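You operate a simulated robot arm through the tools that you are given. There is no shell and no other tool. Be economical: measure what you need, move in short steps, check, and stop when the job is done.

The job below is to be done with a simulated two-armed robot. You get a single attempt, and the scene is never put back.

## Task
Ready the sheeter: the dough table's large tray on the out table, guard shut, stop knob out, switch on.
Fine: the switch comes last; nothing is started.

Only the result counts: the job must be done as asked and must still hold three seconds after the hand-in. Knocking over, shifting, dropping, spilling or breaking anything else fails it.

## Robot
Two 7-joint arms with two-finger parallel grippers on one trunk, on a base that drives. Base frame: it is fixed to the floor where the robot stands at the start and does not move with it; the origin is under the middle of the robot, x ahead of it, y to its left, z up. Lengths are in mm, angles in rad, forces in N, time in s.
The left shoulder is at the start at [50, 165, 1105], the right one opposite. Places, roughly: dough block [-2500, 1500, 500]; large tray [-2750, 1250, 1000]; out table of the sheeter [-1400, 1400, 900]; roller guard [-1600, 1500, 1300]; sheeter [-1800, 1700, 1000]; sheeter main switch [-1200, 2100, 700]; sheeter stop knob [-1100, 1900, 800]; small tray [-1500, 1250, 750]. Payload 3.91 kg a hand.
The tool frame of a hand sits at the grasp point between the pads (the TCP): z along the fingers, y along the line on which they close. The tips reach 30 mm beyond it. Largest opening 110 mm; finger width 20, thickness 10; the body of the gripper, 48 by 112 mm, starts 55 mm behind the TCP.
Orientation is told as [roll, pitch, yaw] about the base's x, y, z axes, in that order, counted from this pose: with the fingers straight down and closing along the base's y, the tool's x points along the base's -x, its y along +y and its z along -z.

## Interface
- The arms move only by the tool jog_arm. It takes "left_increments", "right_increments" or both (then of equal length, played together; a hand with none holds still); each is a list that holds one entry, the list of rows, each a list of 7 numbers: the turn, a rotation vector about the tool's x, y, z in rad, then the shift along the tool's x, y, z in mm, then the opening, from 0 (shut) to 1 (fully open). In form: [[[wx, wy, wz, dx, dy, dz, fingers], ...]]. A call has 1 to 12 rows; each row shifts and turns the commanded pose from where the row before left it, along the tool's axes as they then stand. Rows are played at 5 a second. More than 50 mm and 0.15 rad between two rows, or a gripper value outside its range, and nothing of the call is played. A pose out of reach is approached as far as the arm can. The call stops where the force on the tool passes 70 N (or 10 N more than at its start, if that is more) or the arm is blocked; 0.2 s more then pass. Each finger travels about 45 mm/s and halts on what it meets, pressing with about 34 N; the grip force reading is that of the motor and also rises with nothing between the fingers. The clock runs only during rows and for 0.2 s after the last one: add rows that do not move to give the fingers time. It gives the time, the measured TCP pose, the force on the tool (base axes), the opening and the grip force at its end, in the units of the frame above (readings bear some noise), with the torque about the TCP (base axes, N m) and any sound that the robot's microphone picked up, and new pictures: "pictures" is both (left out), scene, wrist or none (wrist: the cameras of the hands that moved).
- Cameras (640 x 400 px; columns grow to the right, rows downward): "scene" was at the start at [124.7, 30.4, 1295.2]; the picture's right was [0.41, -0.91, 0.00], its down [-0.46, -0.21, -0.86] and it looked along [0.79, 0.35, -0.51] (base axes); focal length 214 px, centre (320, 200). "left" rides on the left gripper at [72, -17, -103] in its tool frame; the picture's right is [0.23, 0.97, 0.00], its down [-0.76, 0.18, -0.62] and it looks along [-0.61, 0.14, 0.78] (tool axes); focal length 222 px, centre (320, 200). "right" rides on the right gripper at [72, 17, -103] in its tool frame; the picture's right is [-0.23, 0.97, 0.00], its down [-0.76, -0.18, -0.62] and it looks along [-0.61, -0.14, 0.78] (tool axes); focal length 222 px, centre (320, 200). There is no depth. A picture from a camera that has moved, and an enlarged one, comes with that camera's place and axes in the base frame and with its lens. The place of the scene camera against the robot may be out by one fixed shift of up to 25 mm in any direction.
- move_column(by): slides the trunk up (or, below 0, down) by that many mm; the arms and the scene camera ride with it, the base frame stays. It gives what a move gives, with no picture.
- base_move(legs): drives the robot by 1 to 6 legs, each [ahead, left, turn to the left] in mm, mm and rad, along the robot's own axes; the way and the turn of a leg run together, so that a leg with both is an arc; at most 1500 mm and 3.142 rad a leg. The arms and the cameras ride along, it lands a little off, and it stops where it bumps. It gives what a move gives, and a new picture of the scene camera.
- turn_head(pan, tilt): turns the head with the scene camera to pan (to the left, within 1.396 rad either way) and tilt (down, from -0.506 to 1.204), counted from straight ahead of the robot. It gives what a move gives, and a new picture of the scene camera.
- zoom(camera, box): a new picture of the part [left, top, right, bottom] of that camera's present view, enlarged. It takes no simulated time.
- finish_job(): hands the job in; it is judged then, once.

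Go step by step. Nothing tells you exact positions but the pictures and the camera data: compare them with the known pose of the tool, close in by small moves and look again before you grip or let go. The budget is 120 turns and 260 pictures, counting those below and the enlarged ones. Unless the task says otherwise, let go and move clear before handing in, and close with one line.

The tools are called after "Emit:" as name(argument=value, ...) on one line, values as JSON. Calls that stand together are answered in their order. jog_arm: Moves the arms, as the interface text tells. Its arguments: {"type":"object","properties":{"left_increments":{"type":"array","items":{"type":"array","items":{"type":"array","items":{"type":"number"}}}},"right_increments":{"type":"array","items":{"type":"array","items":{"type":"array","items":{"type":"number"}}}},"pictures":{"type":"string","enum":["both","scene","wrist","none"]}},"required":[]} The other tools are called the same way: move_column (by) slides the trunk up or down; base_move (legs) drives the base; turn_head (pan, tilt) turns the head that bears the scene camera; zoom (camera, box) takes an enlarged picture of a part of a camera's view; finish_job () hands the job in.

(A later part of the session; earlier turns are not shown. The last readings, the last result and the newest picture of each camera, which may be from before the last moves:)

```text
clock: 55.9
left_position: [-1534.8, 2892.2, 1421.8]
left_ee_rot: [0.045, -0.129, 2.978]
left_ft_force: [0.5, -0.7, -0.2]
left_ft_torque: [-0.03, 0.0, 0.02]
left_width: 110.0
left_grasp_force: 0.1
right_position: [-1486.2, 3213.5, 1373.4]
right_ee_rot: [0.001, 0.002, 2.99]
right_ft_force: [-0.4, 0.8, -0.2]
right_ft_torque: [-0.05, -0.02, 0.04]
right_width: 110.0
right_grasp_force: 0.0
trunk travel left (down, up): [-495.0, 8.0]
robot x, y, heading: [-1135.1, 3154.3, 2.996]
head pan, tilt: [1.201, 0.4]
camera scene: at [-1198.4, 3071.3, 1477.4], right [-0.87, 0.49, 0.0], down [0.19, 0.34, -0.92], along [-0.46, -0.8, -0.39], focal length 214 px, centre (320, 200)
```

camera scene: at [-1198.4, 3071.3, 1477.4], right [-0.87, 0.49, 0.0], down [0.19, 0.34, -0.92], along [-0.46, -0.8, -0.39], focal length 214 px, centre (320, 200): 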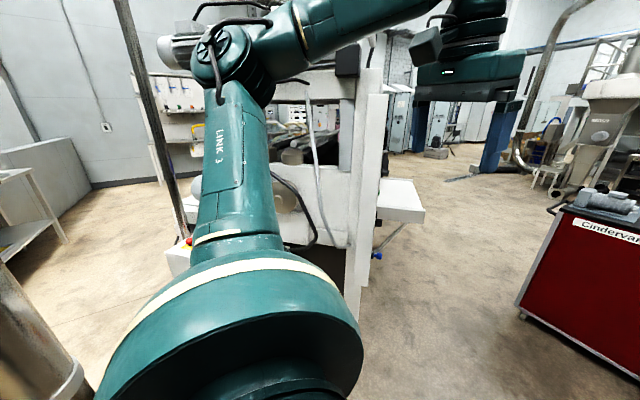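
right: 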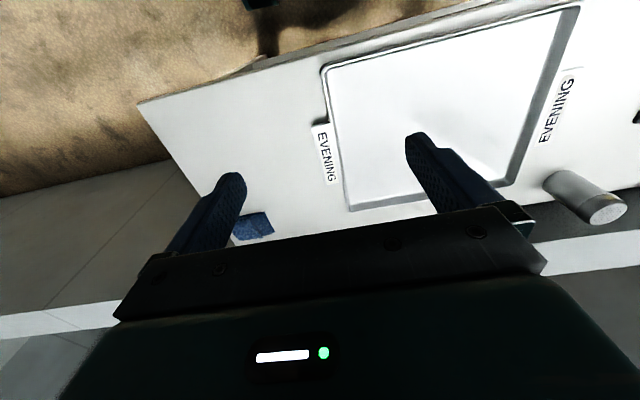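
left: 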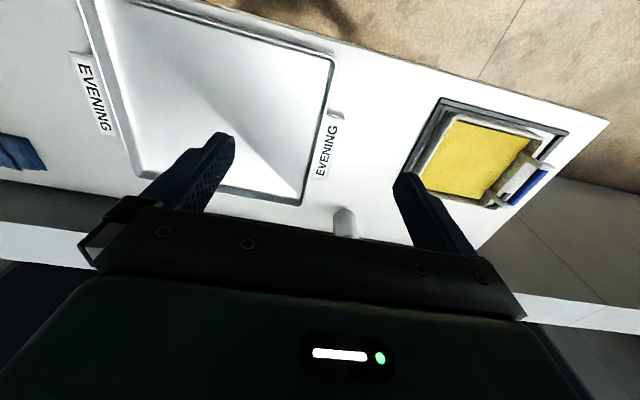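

The cabinet is hidden behind the sheeter. I'll go further round the back to see it.

Emit:
base_move(legs=[[1000, 0, 0]])

Emit:
turn_head(pan=0.75, tilt=0.35)

```text
clock: 61.1
left_position: [-2529.5, 3036.7, 1422.4]
left_ee_rot: [0.047, -0.13, 2.981]
left_ft_force: [-0.4, -0.5, 0.6]
left_ft_torque: [-0.01, 0.02, -0.01]
left_width: 110.2
left_grasp_force: 0.0
right_position: [-2480.9, 3359.2, 1373.0]
right_ee_rot: [0.0, 0.003, 2.991]
right_ft_force: [-0.4, 1.2, -0.1]
right_ft_torque: [-0.01, -0.01, 0.0]
right_width: 110.0
right_grasp_force: 0.1
trunk travel left (down, up): [-495.0, 8.0]
robot x, y, heading: [-2132.6, 3296.6, 2.995]
head pan, tilt: [1.201, 0.4]
camera scene: at [-2193.2, 3216.4, 1477.4], right [-0.87, 0.49, 0.0], down [0.19, 0.34, -0.92], along [-0.45, -0.8, -0.39], focal length 214 px, centre (320, 200)
```

scene: 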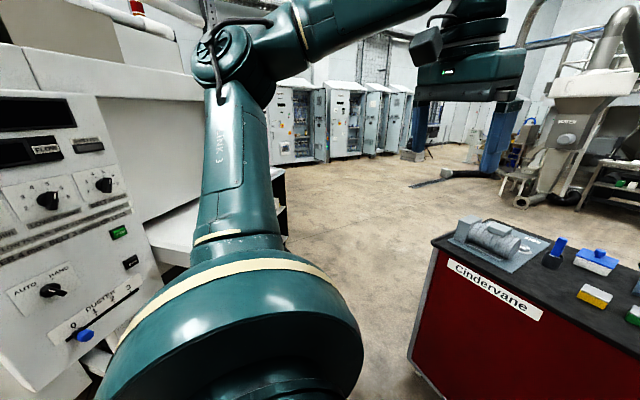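

```text
clock: 62.0
left_position: [-2529.0, 3037.0, 1423.2]
left_ee_rot: [0.044, -0.128, 2.981]
left_ft_force: [0.8, -0.1, -0.2]
left_ft_torque: [0.01, -0.02, -0.01]
left_width: 110.0
left_grasp_force: 0.0
right_position: [-2479.4, 3358.3, 1373.5]
right_ee_rot: [0.002, 0.002, 2.995]
right_ft_force: [-0.9, 0.2, -0.1]
right_ft_torque: [0.03, -0.01, 0.0]
right_width: 110.2
right_grasp_force: 0.1
trunk travel left (down, up): [-495.0, 8.0]
robot x, y, heading: [-2132.9, 3300.8, 2.994]
head pan, tilt: [0.75, 0.351]
camera scene: at [-2223.9, 3243.9, 1481.9], right [-0.57, 0.82, 0.0], down [0.28, 0.2, -0.94], along [-0.77, -0.54, -0.34], focal length 214 px, centre (320, 200)
```

scene: 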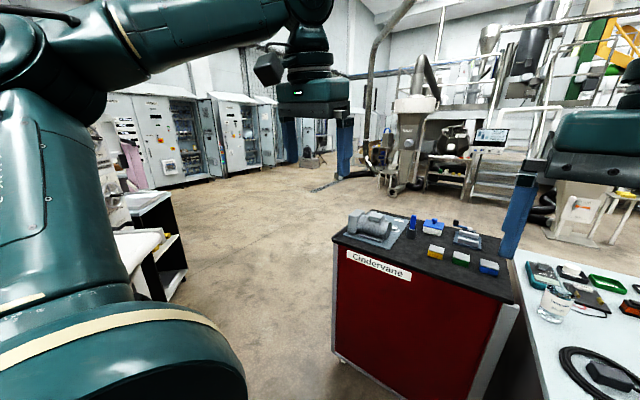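

The black cabinet has open shelves with dough on its far side. I'll edge a bit further and look at its front for a label.

Emit:
base_move(legs=[[350, 0, 0]])

Emit:
turn_head(pan=1.05, tilt=0.35)

```text
clock: 64.3
left_position: [-2874.0, 3085.8, 1421.8]
left_ee_rot: [0.044, -0.128, 2.982]
left_ft_force: [-0.1, -0.8, 0.4]
left_ft_torque: [0.02, -0.01, -0.03]
left_width: 109.8
left_grasp_force: 0.1
right_position: [-2826.6, 3406.8, 1374.2]
right_ee_rot: [0.002, 0.002, 2.996]
right_ft_force: [-0.2, -0.6, 1.2]
right_ft_torque: [0.01, -0.02, 0.0]
right_width: 110.2
right_grasp_force: 0.0
trunk travel left (down, up): [-495.0, 8.0]
robot x, y, heading: [-2478.2, 3346.4, 3.005]
head pan, tilt: [0.75, 0.351]
camera scene: at [-2570.2, 3293.3, 1481.9], right [-0.57, 0.82, 0.0], down [0.28, 0.2, -0.94], along [-0.77, -0.54, -0.34], focal length 214 px, centre (320, 200)
```

scene: 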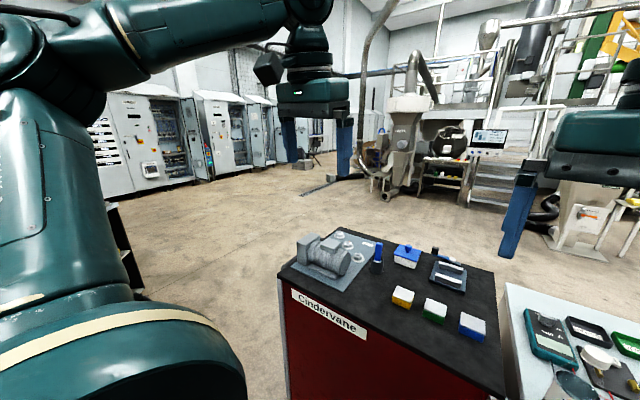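

```text
clock: 65.1
left_position: [-2873.5, 3084.6, 1422.2]
left_ee_rot: [0.047, -0.13, 2.983]
left_ft_force: [-0.8, 0.8, -0.4]
left_ft_torque: [-0.03, -0.03, 0.05]
left_width: 109.9
left_grasp_force: 0.1
right_position: [-2826.0, 3406.8, 1372.9]
right_ee_rot: [0.0, 0.001, 2.996]
right_ft_force: [0.5, 0.1, 0.0]
right_ft_torque: [-0.01, 0.0, -0.03]
right_width: 110.3
right_grasp_force: 0.0
trunk travel left (down, up): [-495.0, 8.0]
robot x, y, heading: [-2478.0, 3349.0, 3.0]
head pan, tilt: [1.051, 0.351]
camera scene: at [-2550.5, 3273.1, 1482.0], right [-0.79, 0.61, 0.0], down [0.21, 0.27, -0.94], along [-0.58, -0.74, -0.34], focal length 214 px, centre (320, 200)
```

scene: 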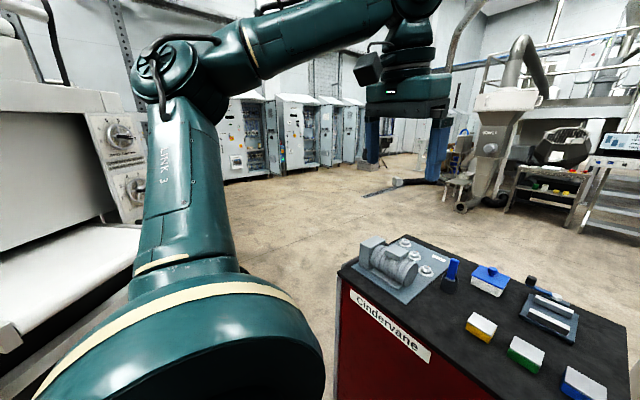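

The left arm blocks the view. There's room, so I'll turn the body left.

Emit:
base_move(legs=[[0, 0, 1.2]])

Emit:
turn_head(pan=0.0, tilt=0.35)

```text
clock: 68.5
left_position: [-2372.2, 2884.9, 1421.8]
left_ee_rot: [0.046, -0.128, -2.094]
left_ft_force: [-0.7, -0.3, 0.4]
left_ft_torque: [0.02, 0.02, 0.02]
left_width: 110.0
left_grasp_force: 0.0
right_position: [-2654.6, 3043.5, 1372.4]
right_ee_rot: [0.003, 0.001, -2.081]
right_ft_force: [0.7, -0.5, -0.1]
right_ft_torque: [-0.01, 0.01, 0.01]
right_width: 109.9
right_grasp_force: 0.2
trunk travel left (down, up): [-495.0, 8.0]
robot x, y, heading: [-2474.1, 3350.8, -2.073]
head pan, tilt: [1.051, 0.351]
camera scene: at [-2430.1, 3237.3, 1481.9], right [-0.85, -0.52, 0.0], down [-0.18, 0.29, -0.94], along [0.49, -0.8, -0.34], focal length 214 px, centre (320, 200)
```

scene: 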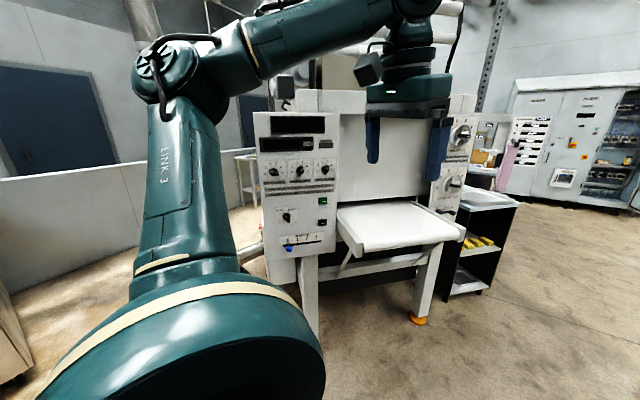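

```text
clock: 69.8
left_position: [-2372.8, 2885.0, 1422.4]
left_ee_rot: [0.046, -0.129, -2.093]
left_ft_force: [0.5, 0.0, 0.2]
left_ft_torque: [-0.01, 0.01, -0.01]
left_width: 110.1
left_grasp_force: 0.0
right_position: [-2656.8, 3042.9, 1372.8]
right_ee_rot: [0.001, 0.002, -2.079]
right_ft_force: [0.3, -0.1, 0.4]
right_ft_torque: [-0.04, 0.0, 0.01]
right_width: 109.9
right_grasp_force: 0.0
trunk travel left (down, up): [-495.0, 8.0]
robot x, y, heading: [-2481.6, 3346.9, -2.077]
head pan, tilt: [0.0, 0.351]
camera scene: at [-2523.5, 3235.2, 1481.9], right [-0.88, 0.48, 0.0], down [0.17, 0.3, -0.94], along [-0.45, -0.82, -0.34], focal length 214 px, centre (320, 200)
```

scene: 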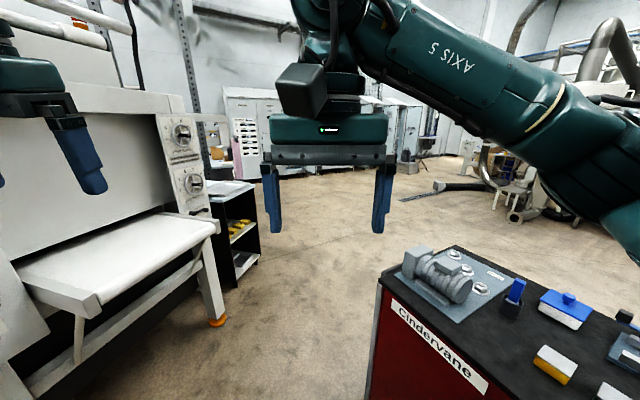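

Emit:
zoom(camera="scene", box=[185, 165, 281, 225])

Emit:
zoom(camera="scene", box=[200, 200, 280, 290])

```text
6.67 times, centred on (233, 195) of scene
camera zoom: at [-2523.5, 3235.2, 1481.9], right [-0.88, 0.48, 0.0], down [0.17, 0.3, -0.94], along [-0.45, -0.82, -0.34], focal length 1430 px, centre (900, 233)
```

zoom: 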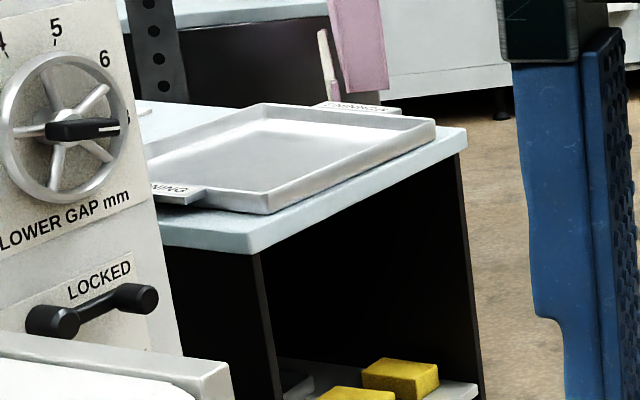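

```text
4.44 times, centred on (240, 245) of scene
camera zoom: at [-2523.5, 3235.2, 1481.9], right [-0.88, 0.48, 0.0], down [0.17, 0.3, -0.94], along [-0.45, -0.82, -0.34], focal length 953 px, centre (676, 0)
```

zoom: 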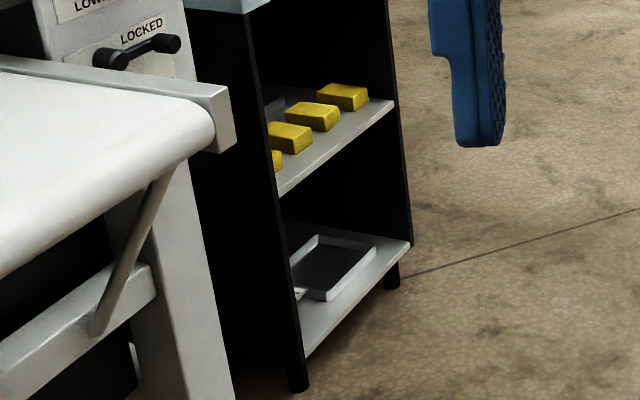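

The MORNING cabinet carries no "dough table" name, while the start table is plainly labelled DOUGH TABLE, so the EVENING tray is the one wanted. On the way back I'll stop facing the switch to see its state.

Emit:
base_move(legs=[[0, 0, 2.077], [1330, -250, 0], [0, 0, -1.6]])

Emit:
turn_head(pan=0.0, tilt=0.6)

```text
clock: 85.6
left_position: [-834.1, 2804.0, 1422.0]
left_ee_rot: [0.045, -0.129, -1.6]
left_ft_force: [-0.7, -0.4, 0.8]
left_ft_torque: [0.02, 0.03, -0.03]
left_width: 109.9
left_grasp_force: 0.0
right_position: [-1159.2, 2809.0, 1372.0]
right_ee_rot: [0.002, 0.001, -1.587]
right_ft_force: [0.3, 0.2, -0.2]
right_ft_torque: [-0.03, 0.01, 0.0]
right_width: 110.1
right_grasp_force: 0.1
trunk travel left (down, up): [-495.0, 8.0]
robot x, y, heading: [-1147.1, 3162.1, -1.588]
head pan, tilt: [0.0, 0.351]
camera scene: at [-1135.4, 3033.5, 1481.9], right [-1.0, 0.01, 0.0], down [0.0, 0.34, -0.94], along [-0.01, -0.94, -0.34], focal length 214 px, centre (320, 200)
```

scene: 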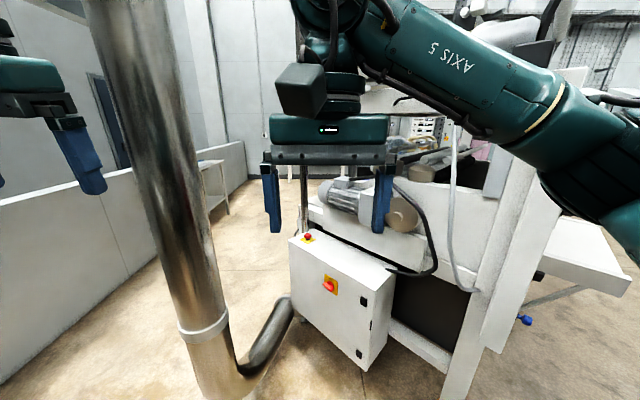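

```text
clock: 86.3
left_position: [-834.5, 2803.2, 1422.8]
left_ee_rot: [0.046, -0.13, -1.6]
left_ft_force: [0.6, 0.1, -0.8]
left_ft_torque: [-0.04, 0.01, 0.03]
left_width: 110.0
left_grasp_force: 0.0
right_position: [-1159.4, 2810.5, 1373.7]
right_ee_rot: [0.0, 0.002, -1.586]
right_ft_force: [-0.4, 0.4, 0.2]
right_ft_torque: [-0.02, -0.03, -0.01]
right_width: 110.1
right_grasp_force: 0.0
trunk travel left (down, up): [-495.0, 8.0]
robot x, y, heading: [-1142.3, 3166.8, -1.582]
head pan, tilt: [0.0, 0.6]
camera scene: at [-1135.3, 3038.3, 1459.2], right [-1.0, 0.01, 0.0], down [0.01, 0.56, -0.83], along [-0.01, -0.83, -0.56], focal length 214 px, centre (320, 200)
```

scene: 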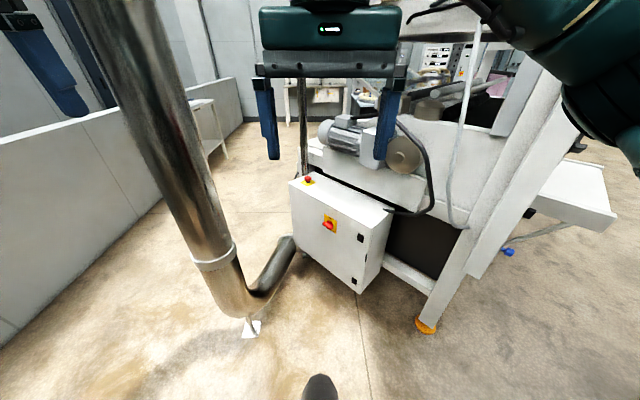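

Emit:
zoom(camera="scene", box=[298, 205, 362, 245])

Emit:
zoom(camera="scene", box=[270, 100, 462, 220])

```text
10.00 times, centred on (330, 225) of scene
camera zoom: at [-1135.3, 3038.3, 1459.2], right [-1.0, 0.01, 0.0], down [0.01, 0.56, -0.83], along [-0.01, -0.83, -0.56], focal length 2145 px, centre (220, -50)
```

zoom: 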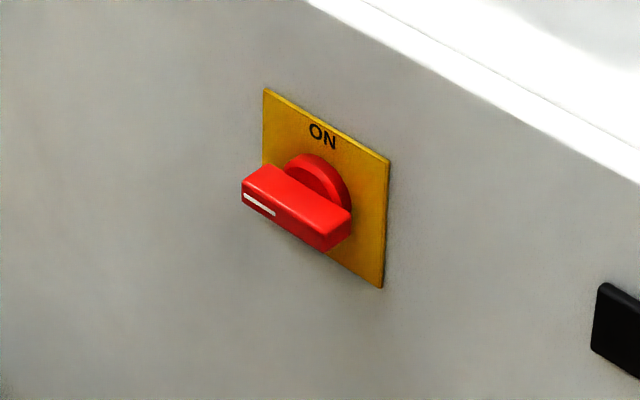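

```text
3.33 times, centred on (366, 160) of scene
camera zoom: at [-1135.3, 3038.3, 1459.2], right [-1.0, 0.01, 0.0], down [0.01, 0.56, -0.83], along [-0.01, -0.83, -0.56], focal length 715 px, centre (167, 333)
```

zoom: 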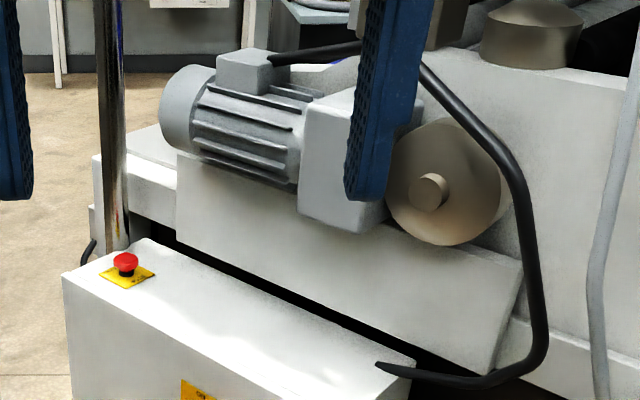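

The switch is a rotary bar whose mark now points sideways; ON is at the top, so it needs a quarter turn clockwise, as the last step. Now I'll drive back to the DOUGH TABLE.

Emit:
base_move(legs=[[150, 0, 0], [0, 1100, 0], [1450, 0, 0], [1350, 0, 0], [0, 0, 1.58]])

Emit:
turn_head(pan=0.0, tilt=0.8)

```text
clock: 109.9
left_position: [282.2, 521.0, 1423.6]
left_ee_rot: [0.046, -0.129, -0.029]
left_ft_force: [-0.4, 0.1, 0.0]
left_ft_torque: [-0.01, 0.05, 0.01]
left_width: 110.1
left_grasp_force: 0.1
right_position: [277.7, 194.6, 1373.3]
right_ee_rot: [0.002, 0.002, -0.015]
right_ft_force: [0.1, -0.1, 0.4]
right_ft_torque: [-0.01, 0.0, -0.01]
right_width: 110.3
right_grasp_force: 0.1
trunk travel left (down, up): [-495.0, 8.0]
robot x, y, heading: [-71.1, 207.2, -0.014]
head pan, tilt: [0.0, 0.6]
camera scene: at [54.6, 199.0, 1459.2], right [-0.01, -1.0, 0.0], down [-0.56, 0.01, -0.83], along [0.83, -0.01, -0.56], focal length 214 px, centre (320, 200)
```

scene: 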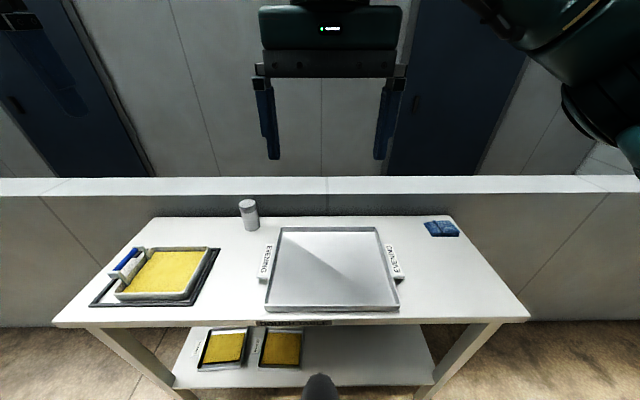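

```text
clock: 110.7
left_position: [283.9, 519.1, 1422.5]
left_ee_rot: [0.045, -0.132, -0.028]
left_ft_force: [0.1, 0.1, 0.0]
left_ft_torque: [0.02, -0.02, 0.01]
left_width: 110.2
left_grasp_force: 0.0
right_position: [276.1, 194.9, 1372.6]
right_ee_rot: [0.002, 0.002, -0.016]
right_ft_force: [0.0, -0.6, -0.2]
right_ft_torque: [-0.04, 0.0, 0.0]
right_width: 109.8
right_grasp_force: 0.0
trunk travel left (down, up): [-495.0, 8.0]
robot x, y, heading: [-75.5, 207.6, -0.012]
head pan, tilt: [0.0, 0.799]
camera scene: at [46.9, 199.0, 1442.4], right [-0.01, -1.0, 0.0], down [-0.72, 0.01, -0.7], along [0.7, -0.01, -0.72], focal length 214 px, centre (320, 200)
```

scene: 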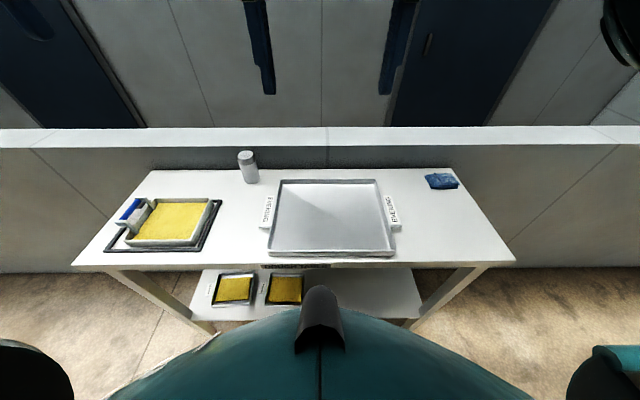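

I see the EVENING tray from above. I'll zoom to see whether the signs are tabs fixed to the tray.

Emit:
zoom(camera="scene", box=[250, 165, 346, 265])

Emit:
zoom(camera="scene", box=[340, 170, 420, 270])

```text
4.00 times, centred on (298, 215) of scene
camera zoom: at [46.9, 199.0, 1442.4], right [-0.01, -1.0, 0.0], down [-0.72, 0.01, -0.7], along [0.7, -0.01, -0.72], focal length 858 px, centre (408, 140)
```

zoom: 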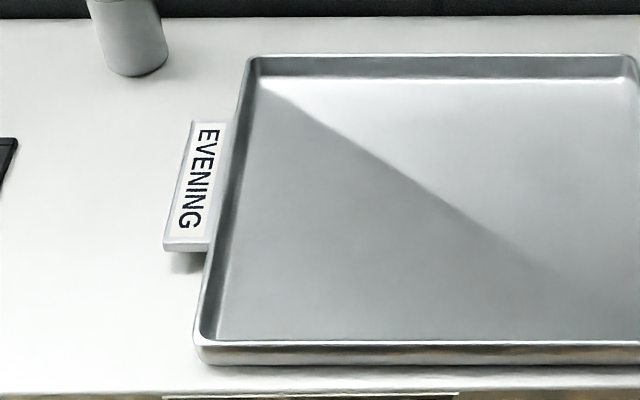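

```text
4.00 times, centred on (380, 220) of scene
camera zoom: at [46.9, 199.0, 1442.4], right [-0.01, -1.0, 0.0], down [-0.72, 0.01, -0.7], along [0.7, -0.01, -0.72], focal length 858 px, centre (80, 120)
```

zoom: 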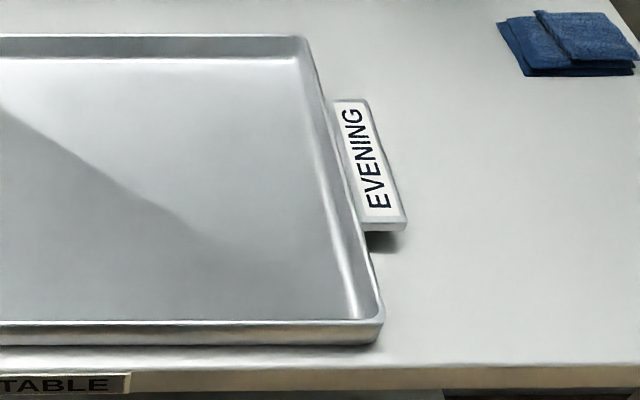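

The EVENING signs are handle tabs fixed to the tray's sides, raised off the table. I plan to straddle tab plus wall at each side with fingers down. First I'll lower the trunk and straighten the left hand.

Emit:
move_column(by=-370)

Emit:
jog_arm(left_increments=[[[0.045, 0.13, -0.02, 0, 0, 0, 1], [0, 0, 0, 0, 0, 0, 1]]], pictures="both")

```text
clock: 114.2
left_position: [282.1, 519.3, 1052.4]
left_ee_rot: [0.046, -0.129, -0.029]
left_ft_force: [-0.3, -0.4, -0.4]
left_ft_torque: [0.03, -0.01, 0.0]
left_width: 109.7
left_grasp_force: 0.0
right_position: [278.7, 193.6, 1003.1]
right_ee_rot: [0.002, 0.002, -0.016]
right_ft_force: [0.1, -0.9, 0.3]
right_ft_torque: [-0.01, 0.02, 0.02]
right_width: 109.9
right_grasp_force: 0.1
trunk travel left (down, up): [-125.0, 378.0]
robot x, y, heading: [-77.3, 203.2, -0.013]
head pan, tilt: [0.0, 0.799]
```

```text
clock: 114.8
left_position: [283.8, 520.3, 1052.2]
left_ee_rot: [-0.001, 0.0, -0.006]
left_ft_force: [-0.5, 0.1, 0.3]
left_ft_torque: [0.0, 0.01, -0.03]
left_width: 110.0
left_grasp_force: 0.0
right_position: [277.1, 194.8, 1003.1]
right_ee_rot: [0.002, 0.001, -0.016]
right_ft_force: [-0.2, -0.6, 0.5]
right_ft_torque: [-0.01, 0.02, -0.02]
right_width: 110.1
right_grasp_force: 0.1
trunk travel left (down, up): [-125.0, 378.0]
robot x, y, heading: [-80.6, 206.9, -0.005]
head pan, tilt: [0.0, 0.799]
camera scene: at [47.0, 199.0, 1072.3], right [-0.01, -1.0, 0.0], down [-0.72, 0.01, -0.7], along [0.7, -0.01, -0.72], focal length 214 px, centre (320, 200)
camera left: at [210.5, 504.0, 1154.8], right [-0.22, 0.98, 0.0], down [0.76, 0.17, 0.62], along [0.61, 0.14, -0.78], focal length 222 px, centre (320, 200)
```

scene: 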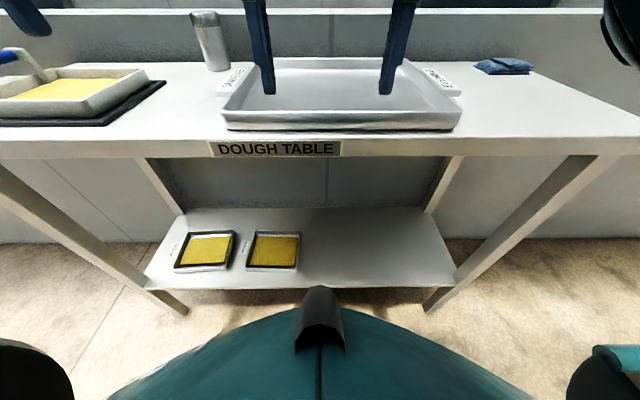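
left: 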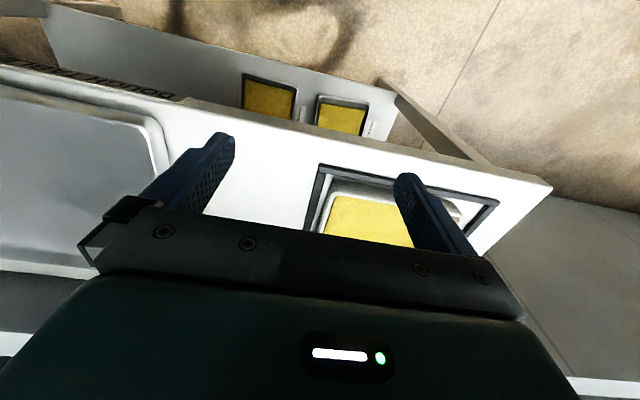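

I'll zoom on the right fingertips in the scene view to calibrate the camera shift against the known TCP.

Emit:
zoom(camera="scene", box=[230, 30, 422, 150])

Emit:
zoom(camera="right", box=[0, 0, 640, 400])

```text
3.33 times, centred on (326, 90) of scene
camera zoom: at [47.0, 199.0, 1072.3], right [-0.01, -1.0, 0.0], down [-0.72, 0.01, -0.7], along [0.7, -0.01, -0.72], focal length 715 px, centre (300, 567)
```

zoom: 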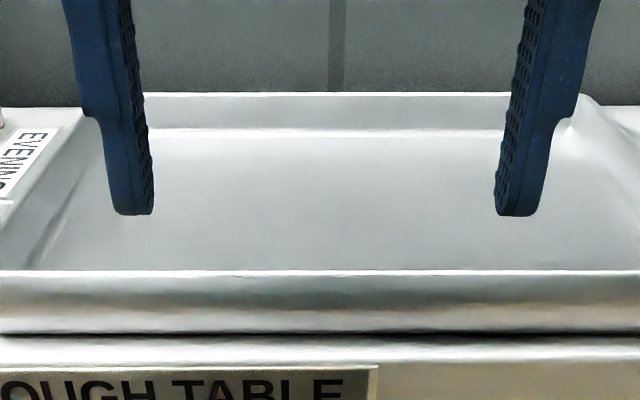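

```text
1.00 times, centred on (320, 200) of right (not enlarged: the box is as wide or as high as the picture)
camera zoom: at [206.0, 213.5, 1106.7], right [0.24, 0.97, 0.0], down [0.76, -0.19, 0.62], along [0.6, -0.15, -0.78], focal length 222 px, centre (320, 200)
```

zoom: 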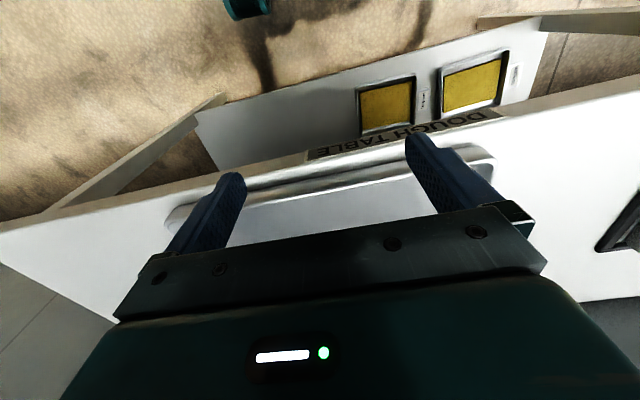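

Calibration shows the scene camera's reading is off by roughly (-20, +6, -14) mm. The tray rim is then near z 923, its centre about (486, 168), and its tabs reach y ≈ 381 and -44. I'll move the base closer and centre it.

Emit:
base_move(legs=[[120, -38, 0]])

Emit:
jog_arm(left_increments=[[[0, 0, 0, 0, -40, 0, 1], [0, 0, 0, 0, -40, 0, 1], [0, 0, 0, 0, -40, 0, 1], [0, 0, 0, -40, 0, 0, 1], [0, 0, 0, -40, 0, 0, 1], [0, 0, 0, 0, 0, 0, 1]]], right_increments=[[[0, 0, 0, 0, -45, 0, 1], [0, 0, 0, 0, -45, 0, 1], [0, 0, 0, 0, -45, 0, 1], [0, 0, 0, 0, -43, 0, 1], [0, 0, 0, -40, 0, 0, 1], [0, 0, 0, -40, 0, 0, 1]]])

```text
clock: 116.3
left_position: [403.1, 479.8, 1053.1]
left_ee_rot: [0.0, -0.001, -0.005]
left_ft_force: [0.6, -1.2, 0.3]
left_ft_torque: [-0.01, 0.0, -0.02]
left_width: 110.2
left_grasp_force: 0.1
right_position: [397.1, 155.3, 1002.4]
right_ee_rot: [0.001, 0.001, -0.015]
right_ft_force: [0.3, 0.9, 0.7]
right_ft_torque: [0.0, -0.01, 0.03]
right_width: 110.0
right_grasp_force: 0.1
trunk travel left (down, up): [-125.0, 378.0]
robot x, y, heading: [40.2, 168.0, -0.01]
head pan, tilt: [0.0, 0.799]
stopped in leg 1: the robot was blocked; the commanded pose is now the measured one
camera scene: at [165.9, 158.9, 1072.3], right [-0.01, -1.0, 0.0], down [-0.72, 0.01, -0.7], along [0.7, -0.01, -0.72], focal length 214 px, centre (320, 200)
```

scene: 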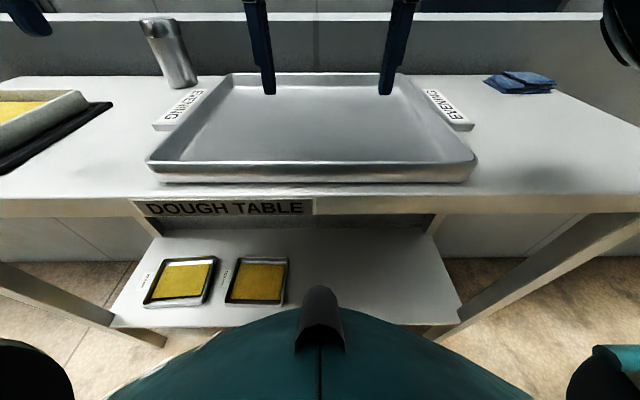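

```text
clock: 117.7
left_position: [479.3, 364.8, 1047.3]
left_ee_rot: [-0.003, -0.001, -0.004]
left_ft_force: [0.6, -0.2, -0.7]
left_ft_torque: [0.03, 0.05, -0.05]
left_width: 109.9
left_grasp_force: 0.0
left hand out of reach, approached as far as the arm can: row 5
right_position: [473.7, -24.9, 1001.2]
right_ee_rot: [0.0, 0.001, -0.017]
right_ft_force: [0.0, 0.1, -0.1]
right_ft_torque: [0.0, 0.03, -0.01]
right_width: 110.0
right_grasp_force: 0.0
trunk travel left (down, up): [-125.0, 378.0]
robot x, y, heading: [41.9, 165.0, -0.012]
head pan, tilt: [0.0, 0.799]
camera scene: at [166.2, 159.1, 1072.2], right [-0.01, -1.0, 0.0], down [-0.72, 0.01, -0.7], along [0.7, -0.01, -0.72], focal length 214 px, centre (320, 200)
camera right: at [403.4, -6.8, 1106.1], right [0.24, 0.97, 0.0], down [0.76, -0.19, 0.62], along [0.6, -0.15, -0.78], focal length 222 px, centre (320, 200)
camera left: at [406.8, 348.3, 1149.6], right [-0.22, 0.97, 0.0], down [0.76, 0.18, 0.62], along [0.61, 0.14, -0.78], focal length 222 px, centre (320, 200)
```

scene: 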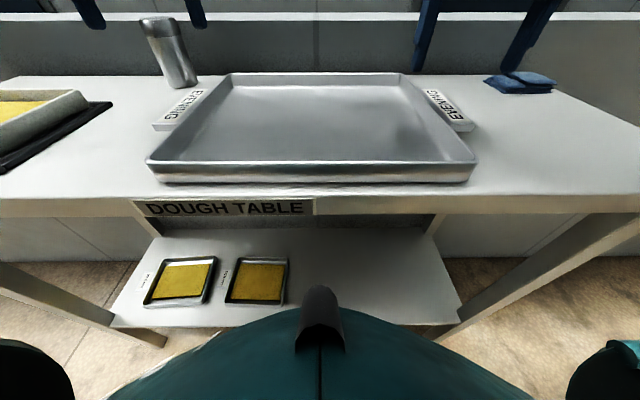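
right: 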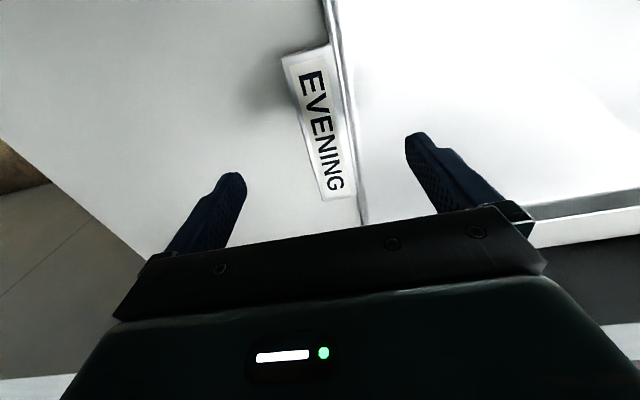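
left: 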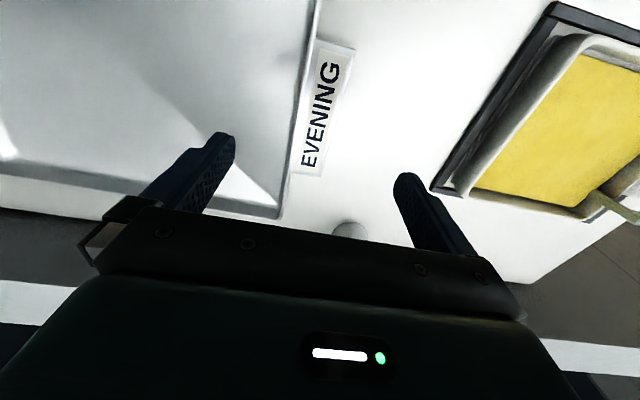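

The wrist views put the right tab at y -38…-3 and the left at 347…382, centred at x ≈ 484. I'll centre both hands, bring the left down level and take a look before lowering.

Emit:
jog_arm(left_increments=[[[0, 0, 0, 0, -3, 23, 1], [0, 0, 0, 0, 0, 23, 1], [0, 0, 0, 0, 0, 0, 1]]], right_increments=[[[0, 0, 0.006, 0, 7, 0, 1], [0, 0, 0, -5, 0, 0, 1], [0, 0, 0, 0, 0, 0, 1]]], pictures="none")

Emit:
move_column(by=-50)

Emit:
jog_arm(left_increments=[[[0, 0, 0, 0, 0, 0, 1]]], right_increments=[[[0, 0, 0, 0, 0, 0, 1]]], pictures="both")

```text
clock: 118.5
left_position: [477.5, 359.5, 1002.4]
left_ee_rot: [0.0, 0.0, -0.005]
left_ft_force: [-0.5, 0.3, 0.0]
left_ft_torque: [0.0, 0.02, 0.0]
left_width: 109.7
left_grasp_force: 0.2
right_position: [478.2, -17.4, 1002.2]
right_ee_rot: [0.0, 0.002, -0.021]
right_ft_force: [-0.1, 0.1, 0.2]
right_ft_torque: [0.03, 0.04, 0.02]
right_width: 109.9
right_grasp_force: 0.1
trunk travel left (down, up): [-125.0, 378.0]
robot x, y, heading: [43.2, 164.8, -0.007]
head pan, tilt: [0.0, 0.799]
```

```text
clock: 119.4
left_position: [477.6, 359.6, 951.0]
left_ee_rot: [-0.002, 0.0, -0.004]
left_ft_force: [-0.8, 0.7, 1.1]
left_ft_torque: [-0.05, -0.02, -0.01]
left_width: 109.9
left_grasp_force: 0.1
right_position: [479.2, -17.5, 952.8]
right_ee_rot: [-0.001, 0.0, -0.021]
right_ft_force: [-1.1, 0.9, 0.4]
right_ft_torque: [0.01, -0.01, 0.0]
right_width: 110.3
right_grasp_force: 0.1
trunk travel left (down, up): [-75.0, 428.0]
robot x, y, heading: [45.2, 169.9, -0.009]
head pan, tilt: [0.0, 0.799]
```

```text
clock: 119.8
left_position: [478.8, 359.0, 951.2]
left_ee_rot: [-0.002, 0.0, -0.005]
left_ft_force: [-0.2, 0.0, -0.4]
left_ft_torque: [0.02, -0.03, 0.01]
left_width: 110.0
left_grasp_force: 0.1
right_position: [478.3, -17.6, 952.7]
right_ee_rot: [0.0, 0.002, -0.023]
right_ft_force: [-0.1, -0.1, -0.1]
right_ft_torque: [-0.03, 0.02, -0.01]
right_width: 110.0
right_grasp_force: 0.1
trunk travel left (down, up): [-75.0, 428.0]
robot x, y, heading: [42.5, 164.1, -0.013]
head pan, tilt: [0.0, 0.799]
camera scene: at [165.8, 158.9, 1022.3], right [-0.01, -1.0, 0.0], down [-0.72, 0.01, -0.7], along [0.7, -0.01, -0.72], focal length 214 px, centre (320, 200)
camera right: at [407.7, 1.2, 1056.0], right [0.25, 0.97, 0.0], down [0.76, -0.19, 0.62], along [0.6, -0.15, -0.78], focal length 222 px, centre (320, 200)
camera left: at [405.4, 344.3, 1054.5], right [-0.22, 0.97, 0.0], down [0.76, 0.17, 0.62], along [0.61, 0.14, -0.78], focal length 222 px, centre (320, 200)
```

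scene: 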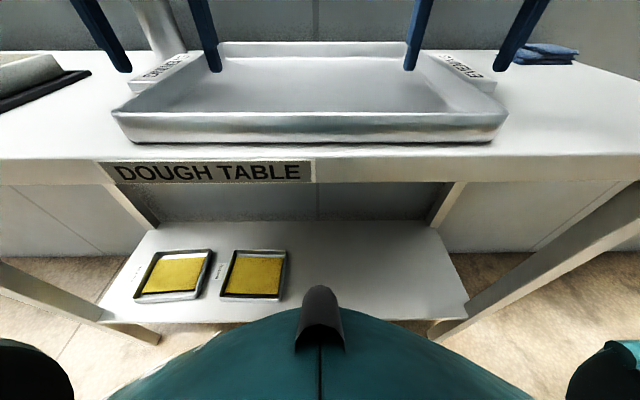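
right: 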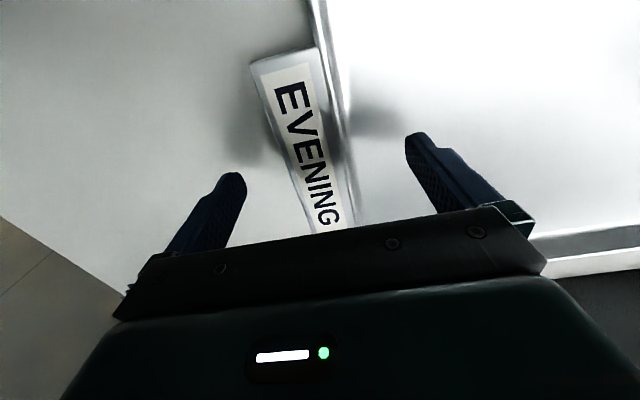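
left: 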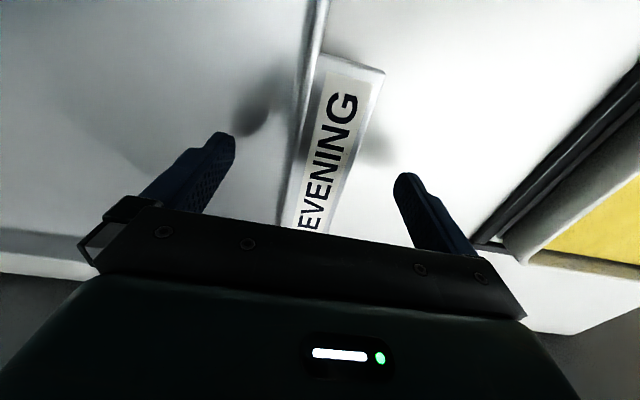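

The tab tops are at about z 930, so the fingertips (about 922) already straddle them. I'll go 9 mm lower and check the force.

Emit:
jog_arm(left_increments=[[[0, 0, 0, 0, 0, 5, 1], [0, 0, 0, 0, 0, 4, 1], [0, 0, 0, 0, 0, 0, 1]]], right_increments=[[[0, 0, 0, 0, 0, 5, 1], [0, 0, 0, 0, 0, 4, 1], [0, 0, 0, 0, 0, 0, 1]]], pictures="wrist")

```text
clock: 120.6
left_position: [478.1, 360.9, 943.4]
left_ee_rot: [-0.004, -0.001, -0.006]
left_ft_force: [-0.5, -0.6, 0.6]
left_ft_torque: [0.03, -0.02, 0.0]
left_width: 109.9
left_grasp_force: 0.1
right_position: [478.7, -17.8, 943.1]
right_ee_rot: [-0.001, 0.002, -0.021]
right_ft_force: [-0.2, -0.5, 0.8]
right_ft_torque: [-0.01, 0.02, -0.04]
right_width: 110.1
right_grasp_force: 0.0
trunk travel left (down, up): [-75.0, 428.0]
robot x, y, heading: [41.4, 166.3, -0.009]
head pan, tilt: [0.0, 0.799]
camera right: at [407.6, 1.3, 1046.8], right [0.25, 0.97, 0.0], down [0.76, -0.19, 0.62], along [0.6, -0.15, -0.78], focal length 222 px, centre (320, 200)
camera left: at [405.5, 344.0, 1045.2], right [-0.22, 0.97, 0.0], down [0.76, 0.18, 0.62], along [0.61, 0.14, -0.78], focal length 222 px, centre (320, 200)
```

right: 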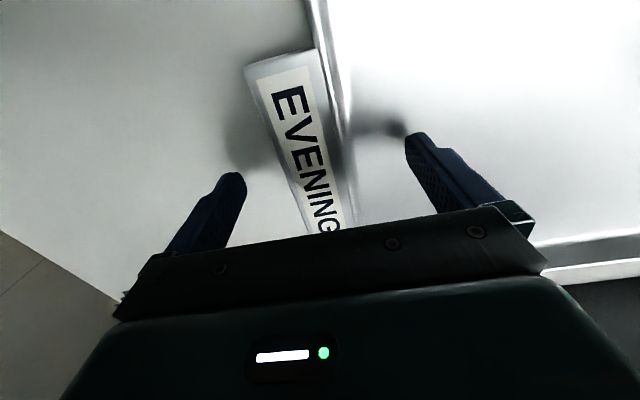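
left: 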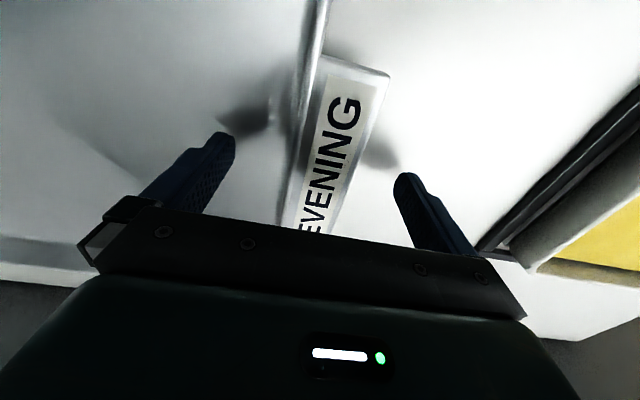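

Fingers are straddling both tab and wall, well centred. Closing.

Emit:
jog_arm(left_increments=[[[0, 0, 0, 0, 0, 0, 0.7], [0, 0, 0, 0, 0, 0, 0.5], [0, 0, 0, 0, 0, 0, 0.2], [0, 0, 0, 0, 0, 0, 0], [0, 0, 0, 0, 0, 0, 0], [0, 0, 0, 0, 0, 0, 0]]], right_increments=[[[0, 0, 0, 0, 0, 0, 0.7], [0, 0, 0, 0, 0, 0, 0.5], [0, 0, 0, 0, 0, 0, 0.2], [0, 0, 0, 0, 0, 0, 0], [0, 0, 0, 0, 0, 0, 0], [0, 0, 0, 0, 0, 0, 0]]], pictures="both")

```text
clock: 122.0
left_position: [478.5, 360.2, 943.9]
left_ee_rot: [0.001, 0.0, -0.003]
left_ft_force: [-0.5, 7.3, -0.2]
left_ft_torque: [0.14, -0.03, -0.29]
left_width: 40.6
left_grasp_force: 35.2
right_position: [478.7, -18.7, 943.7]
right_ee_rot: [-0.001, 0.003, -0.023]
right_ft_force: [-0.1, -9.3, 0.8]
right_ft_torque: [-0.15, 0.05, 0.44]
right_width: 41.1
right_grasp_force: 34.1
trunk travel left (down, up): [-75.0, 428.0]
robot x, y, heading: [42.8, 166.3, -0.013]
head pan, tilt: [0.0, 0.799]
camera scene: at [165.8, 158.7, 1022.3], right [-0.01, -1.0, 0.0], down [-0.72, 0.01, -0.7], along [0.7, -0.01, -0.72], focal length 214 px, centre (320, 200)
camera right: at [407.6, 0.6, 1046.9], right [0.25, 0.97, 0.0], down [0.76, -0.19, 0.62], along [0.6, -0.16, -0.78], focal length 222 px, centre (320, 200)
camera left: at [405.6, 344.3, 1045.2], right [-0.22, 0.97, 0.0], down [0.76, 0.17, 0.62], along [0.61, 0.14, -0.78], focal length 222 px, centre (320, 200)
```

scene: 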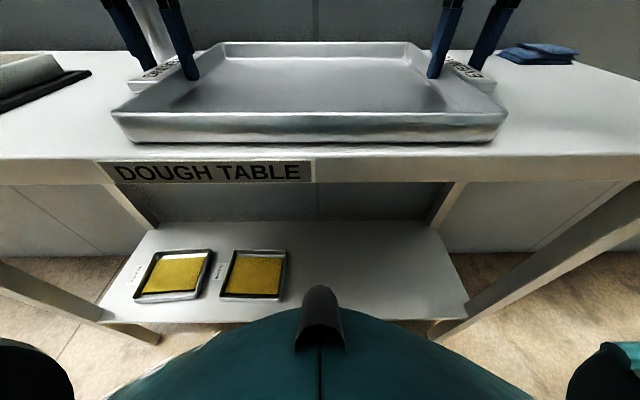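
right: 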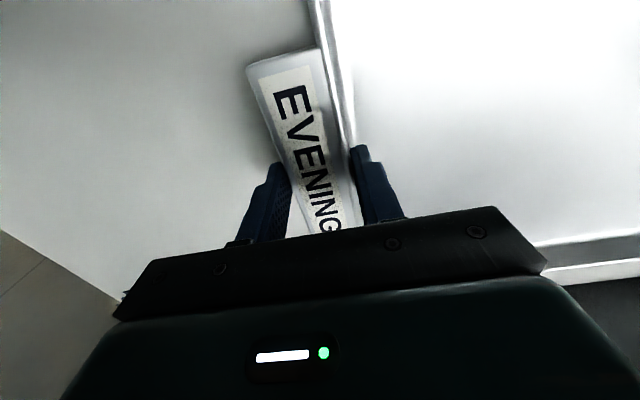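
left: 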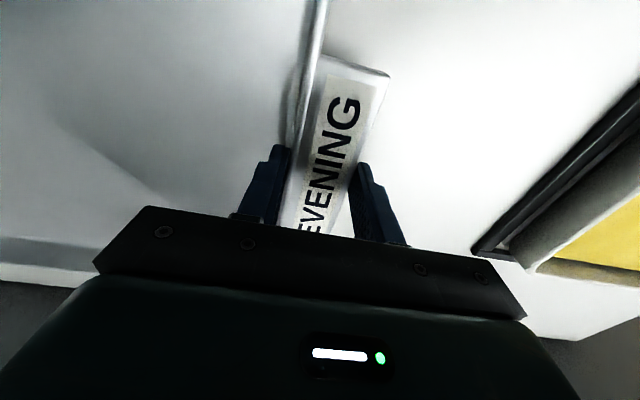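

Both hands hold the tray (about 41 mm each). Lifting with the trunk.

Emit:
move_column(by=40)

Emit:
jog_arm(left_increments=[[[0, 0, 0, 0, 0, 0, 0]]], right_increments=[[[0, 0, 0, 0, 0, 0, 0]]], pictures="scene")

```text
clock: 122.8
left_position: [478.2, 359.4, 982.6]
left_ee_rot: [-0.003, 0.0, -0.006]
left_ft_force: [0.1, -0.3, -0.1]
left_ft_torque: [-0.02, -0.02, 0.01]
left_width: 0.0
left_grasp_force: 34.0
right_position: [479.4, -17.9, 982.9]
right_ee_rot: [0.002, 0.004, -0.022]
right_ft_force: [-0.1, -0.3, -1.2]
right_ft_torque: [-0.03, -0.02, 0.02]
right_width: 0.2
right_grasp_force: 34.6
trunk travel left (down, up): [-115.0, 388.0]
robot x, y, heading: [43.3, 168.4, -0.009]
head pan, tilt: [0.0, 0.799]
```

```text
clock: 123.2
left_position: [478.6, 359.3, 982.4]
left_ee_rot: [-0.002, 0.0, -0.005]
left_ft_force: [0.0, -0.1, -0.2]
left_ft_torque: [-0.01, 0.02, -0.03]
left_width: 0.2
left_grasp_force: 33.9
right_position: [479.5, -17.6, 983.3]
right_ee_rot: [0.0, 0.001, -0.021]
right_ft_force: [-0.3, -0.1, -0.6]
right_ft_torque: [0.0, -0.01, 0.04]
right_width: 0.1
right_grasp_force: 33.4
trunk travel left (down, up): [-115.0, 388.0]
robot x, y, heading: [40.9, 168.7, -0.016]
head pan, tilt: [0.0, 0.799]
camera scene: at [165.8, 158.9, 1062.3], right [-0.01, -1.0, 0.0], down [-0.72, 0.01, -0.7], along [0.7, -0.01, -0.72], focal length 214 px, centre (320, 200)
```

scene: 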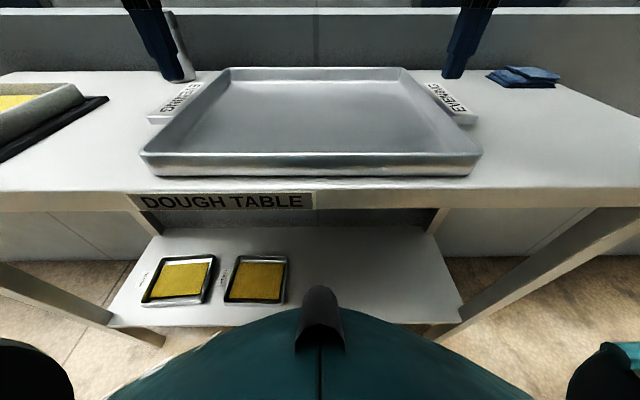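

The straight-down grip slid off the flared wall; the tray is still in place and undisturbed. I'll tilt each hand about 20° inward so the outer finger hooks under the tab and the inner one runs parallel to the wall.

Emit:
jog_arm(left_increments=[[[0, 0, 0, 0, 10, 0, 0.3], [0.117, 0, 0, 0, 0, 0, 0.6], [0.117, 0, 0, 0, 0, 0, 0.6], [0.117, 0, 0, 0, 0, 0, 0.6], [0, 0, 0, 0, 0, 0, 0.6]]], right_increments=[[[0, 0, 0, 0, -8, 0, 0.3], [-0.117, 0, 0, 0, 0, 0, 0.6], [-0.117, 0, 0, 0, 0, 0, 0.6], [-0.117, 0, 0, 0, 0, 0, 0.6], [0, 0, 0, 0, 0, 0, 0.6]]], pictures="both")

```text
clock: 124.5
left_position: [478.3, 370.9, 981.8]
left_ee_rot: [-0.352, 0.001, -0.004]
left_ft_force: [-0.2, 0.2, -0.2]
left_ft_torque: [0.02, -0.02, 0.01]
left_width: 66.1
left_grasp_force: 0.1
right_position: [478.3, -26.3, 983.6]
right_ee_rot: [0.351, 0.002, -0.023]
right_ft_force: [-0.3, 0.2, -0.4]
right_ft_torque: [0.0, 0.01, -0.02]
right_width: 65.7
right_grasp_force: 0.1
trunk travel left (down, up): [-115.0, 388.0]
robot x, y, heading: [42.6, 166.3, -0.01]
head pan, tilt: [0.0, 0.799]
camera scene: at [165.8, 158.9, 1062.3], right [-0.01, -1.0, 0.0], down [-0.72, 0.01, -0.7], along [0.7, -0.01, -0.72], focal length 214 px, centre (320, 200)
camera right: at [406.5, -43.7, 1086.8], right [0.25, 0.91, 0.34], down [0.75, -0.4, 0.52], along [0.61, 0.12, -0.78], focal length 222 px, centre (320, 200)
camera left: at [405.4, 390.9, 1084.3], right [-0.22, 0.91, -0.34], down [0.76, 0.38, 0.52], along [0.61, -0.14, -0.78], focal length 222 px, centre (320, 200)
```

scene: 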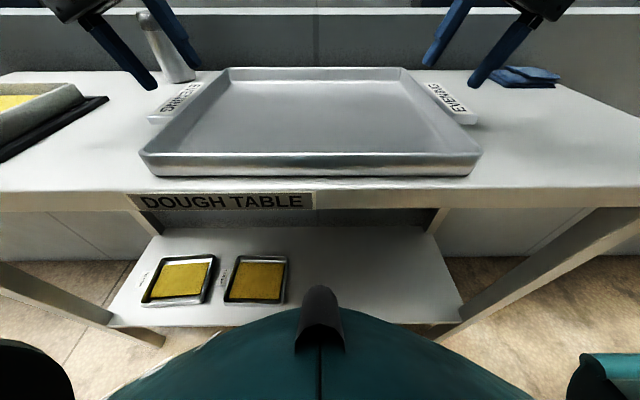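
right: 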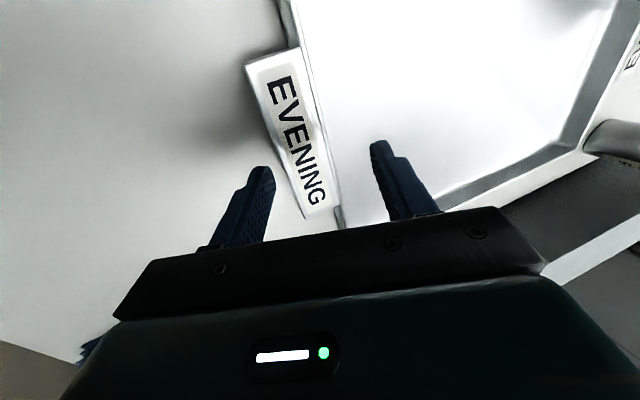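
left: 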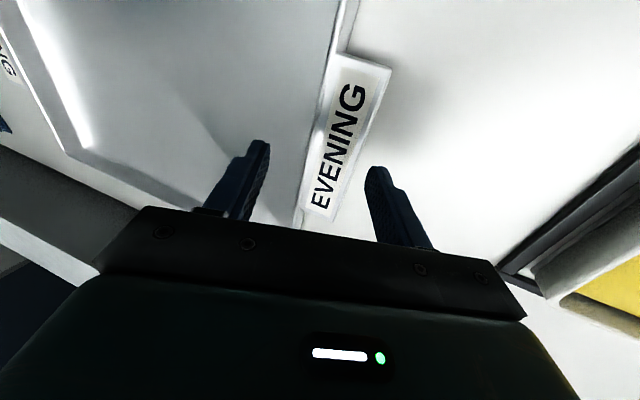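

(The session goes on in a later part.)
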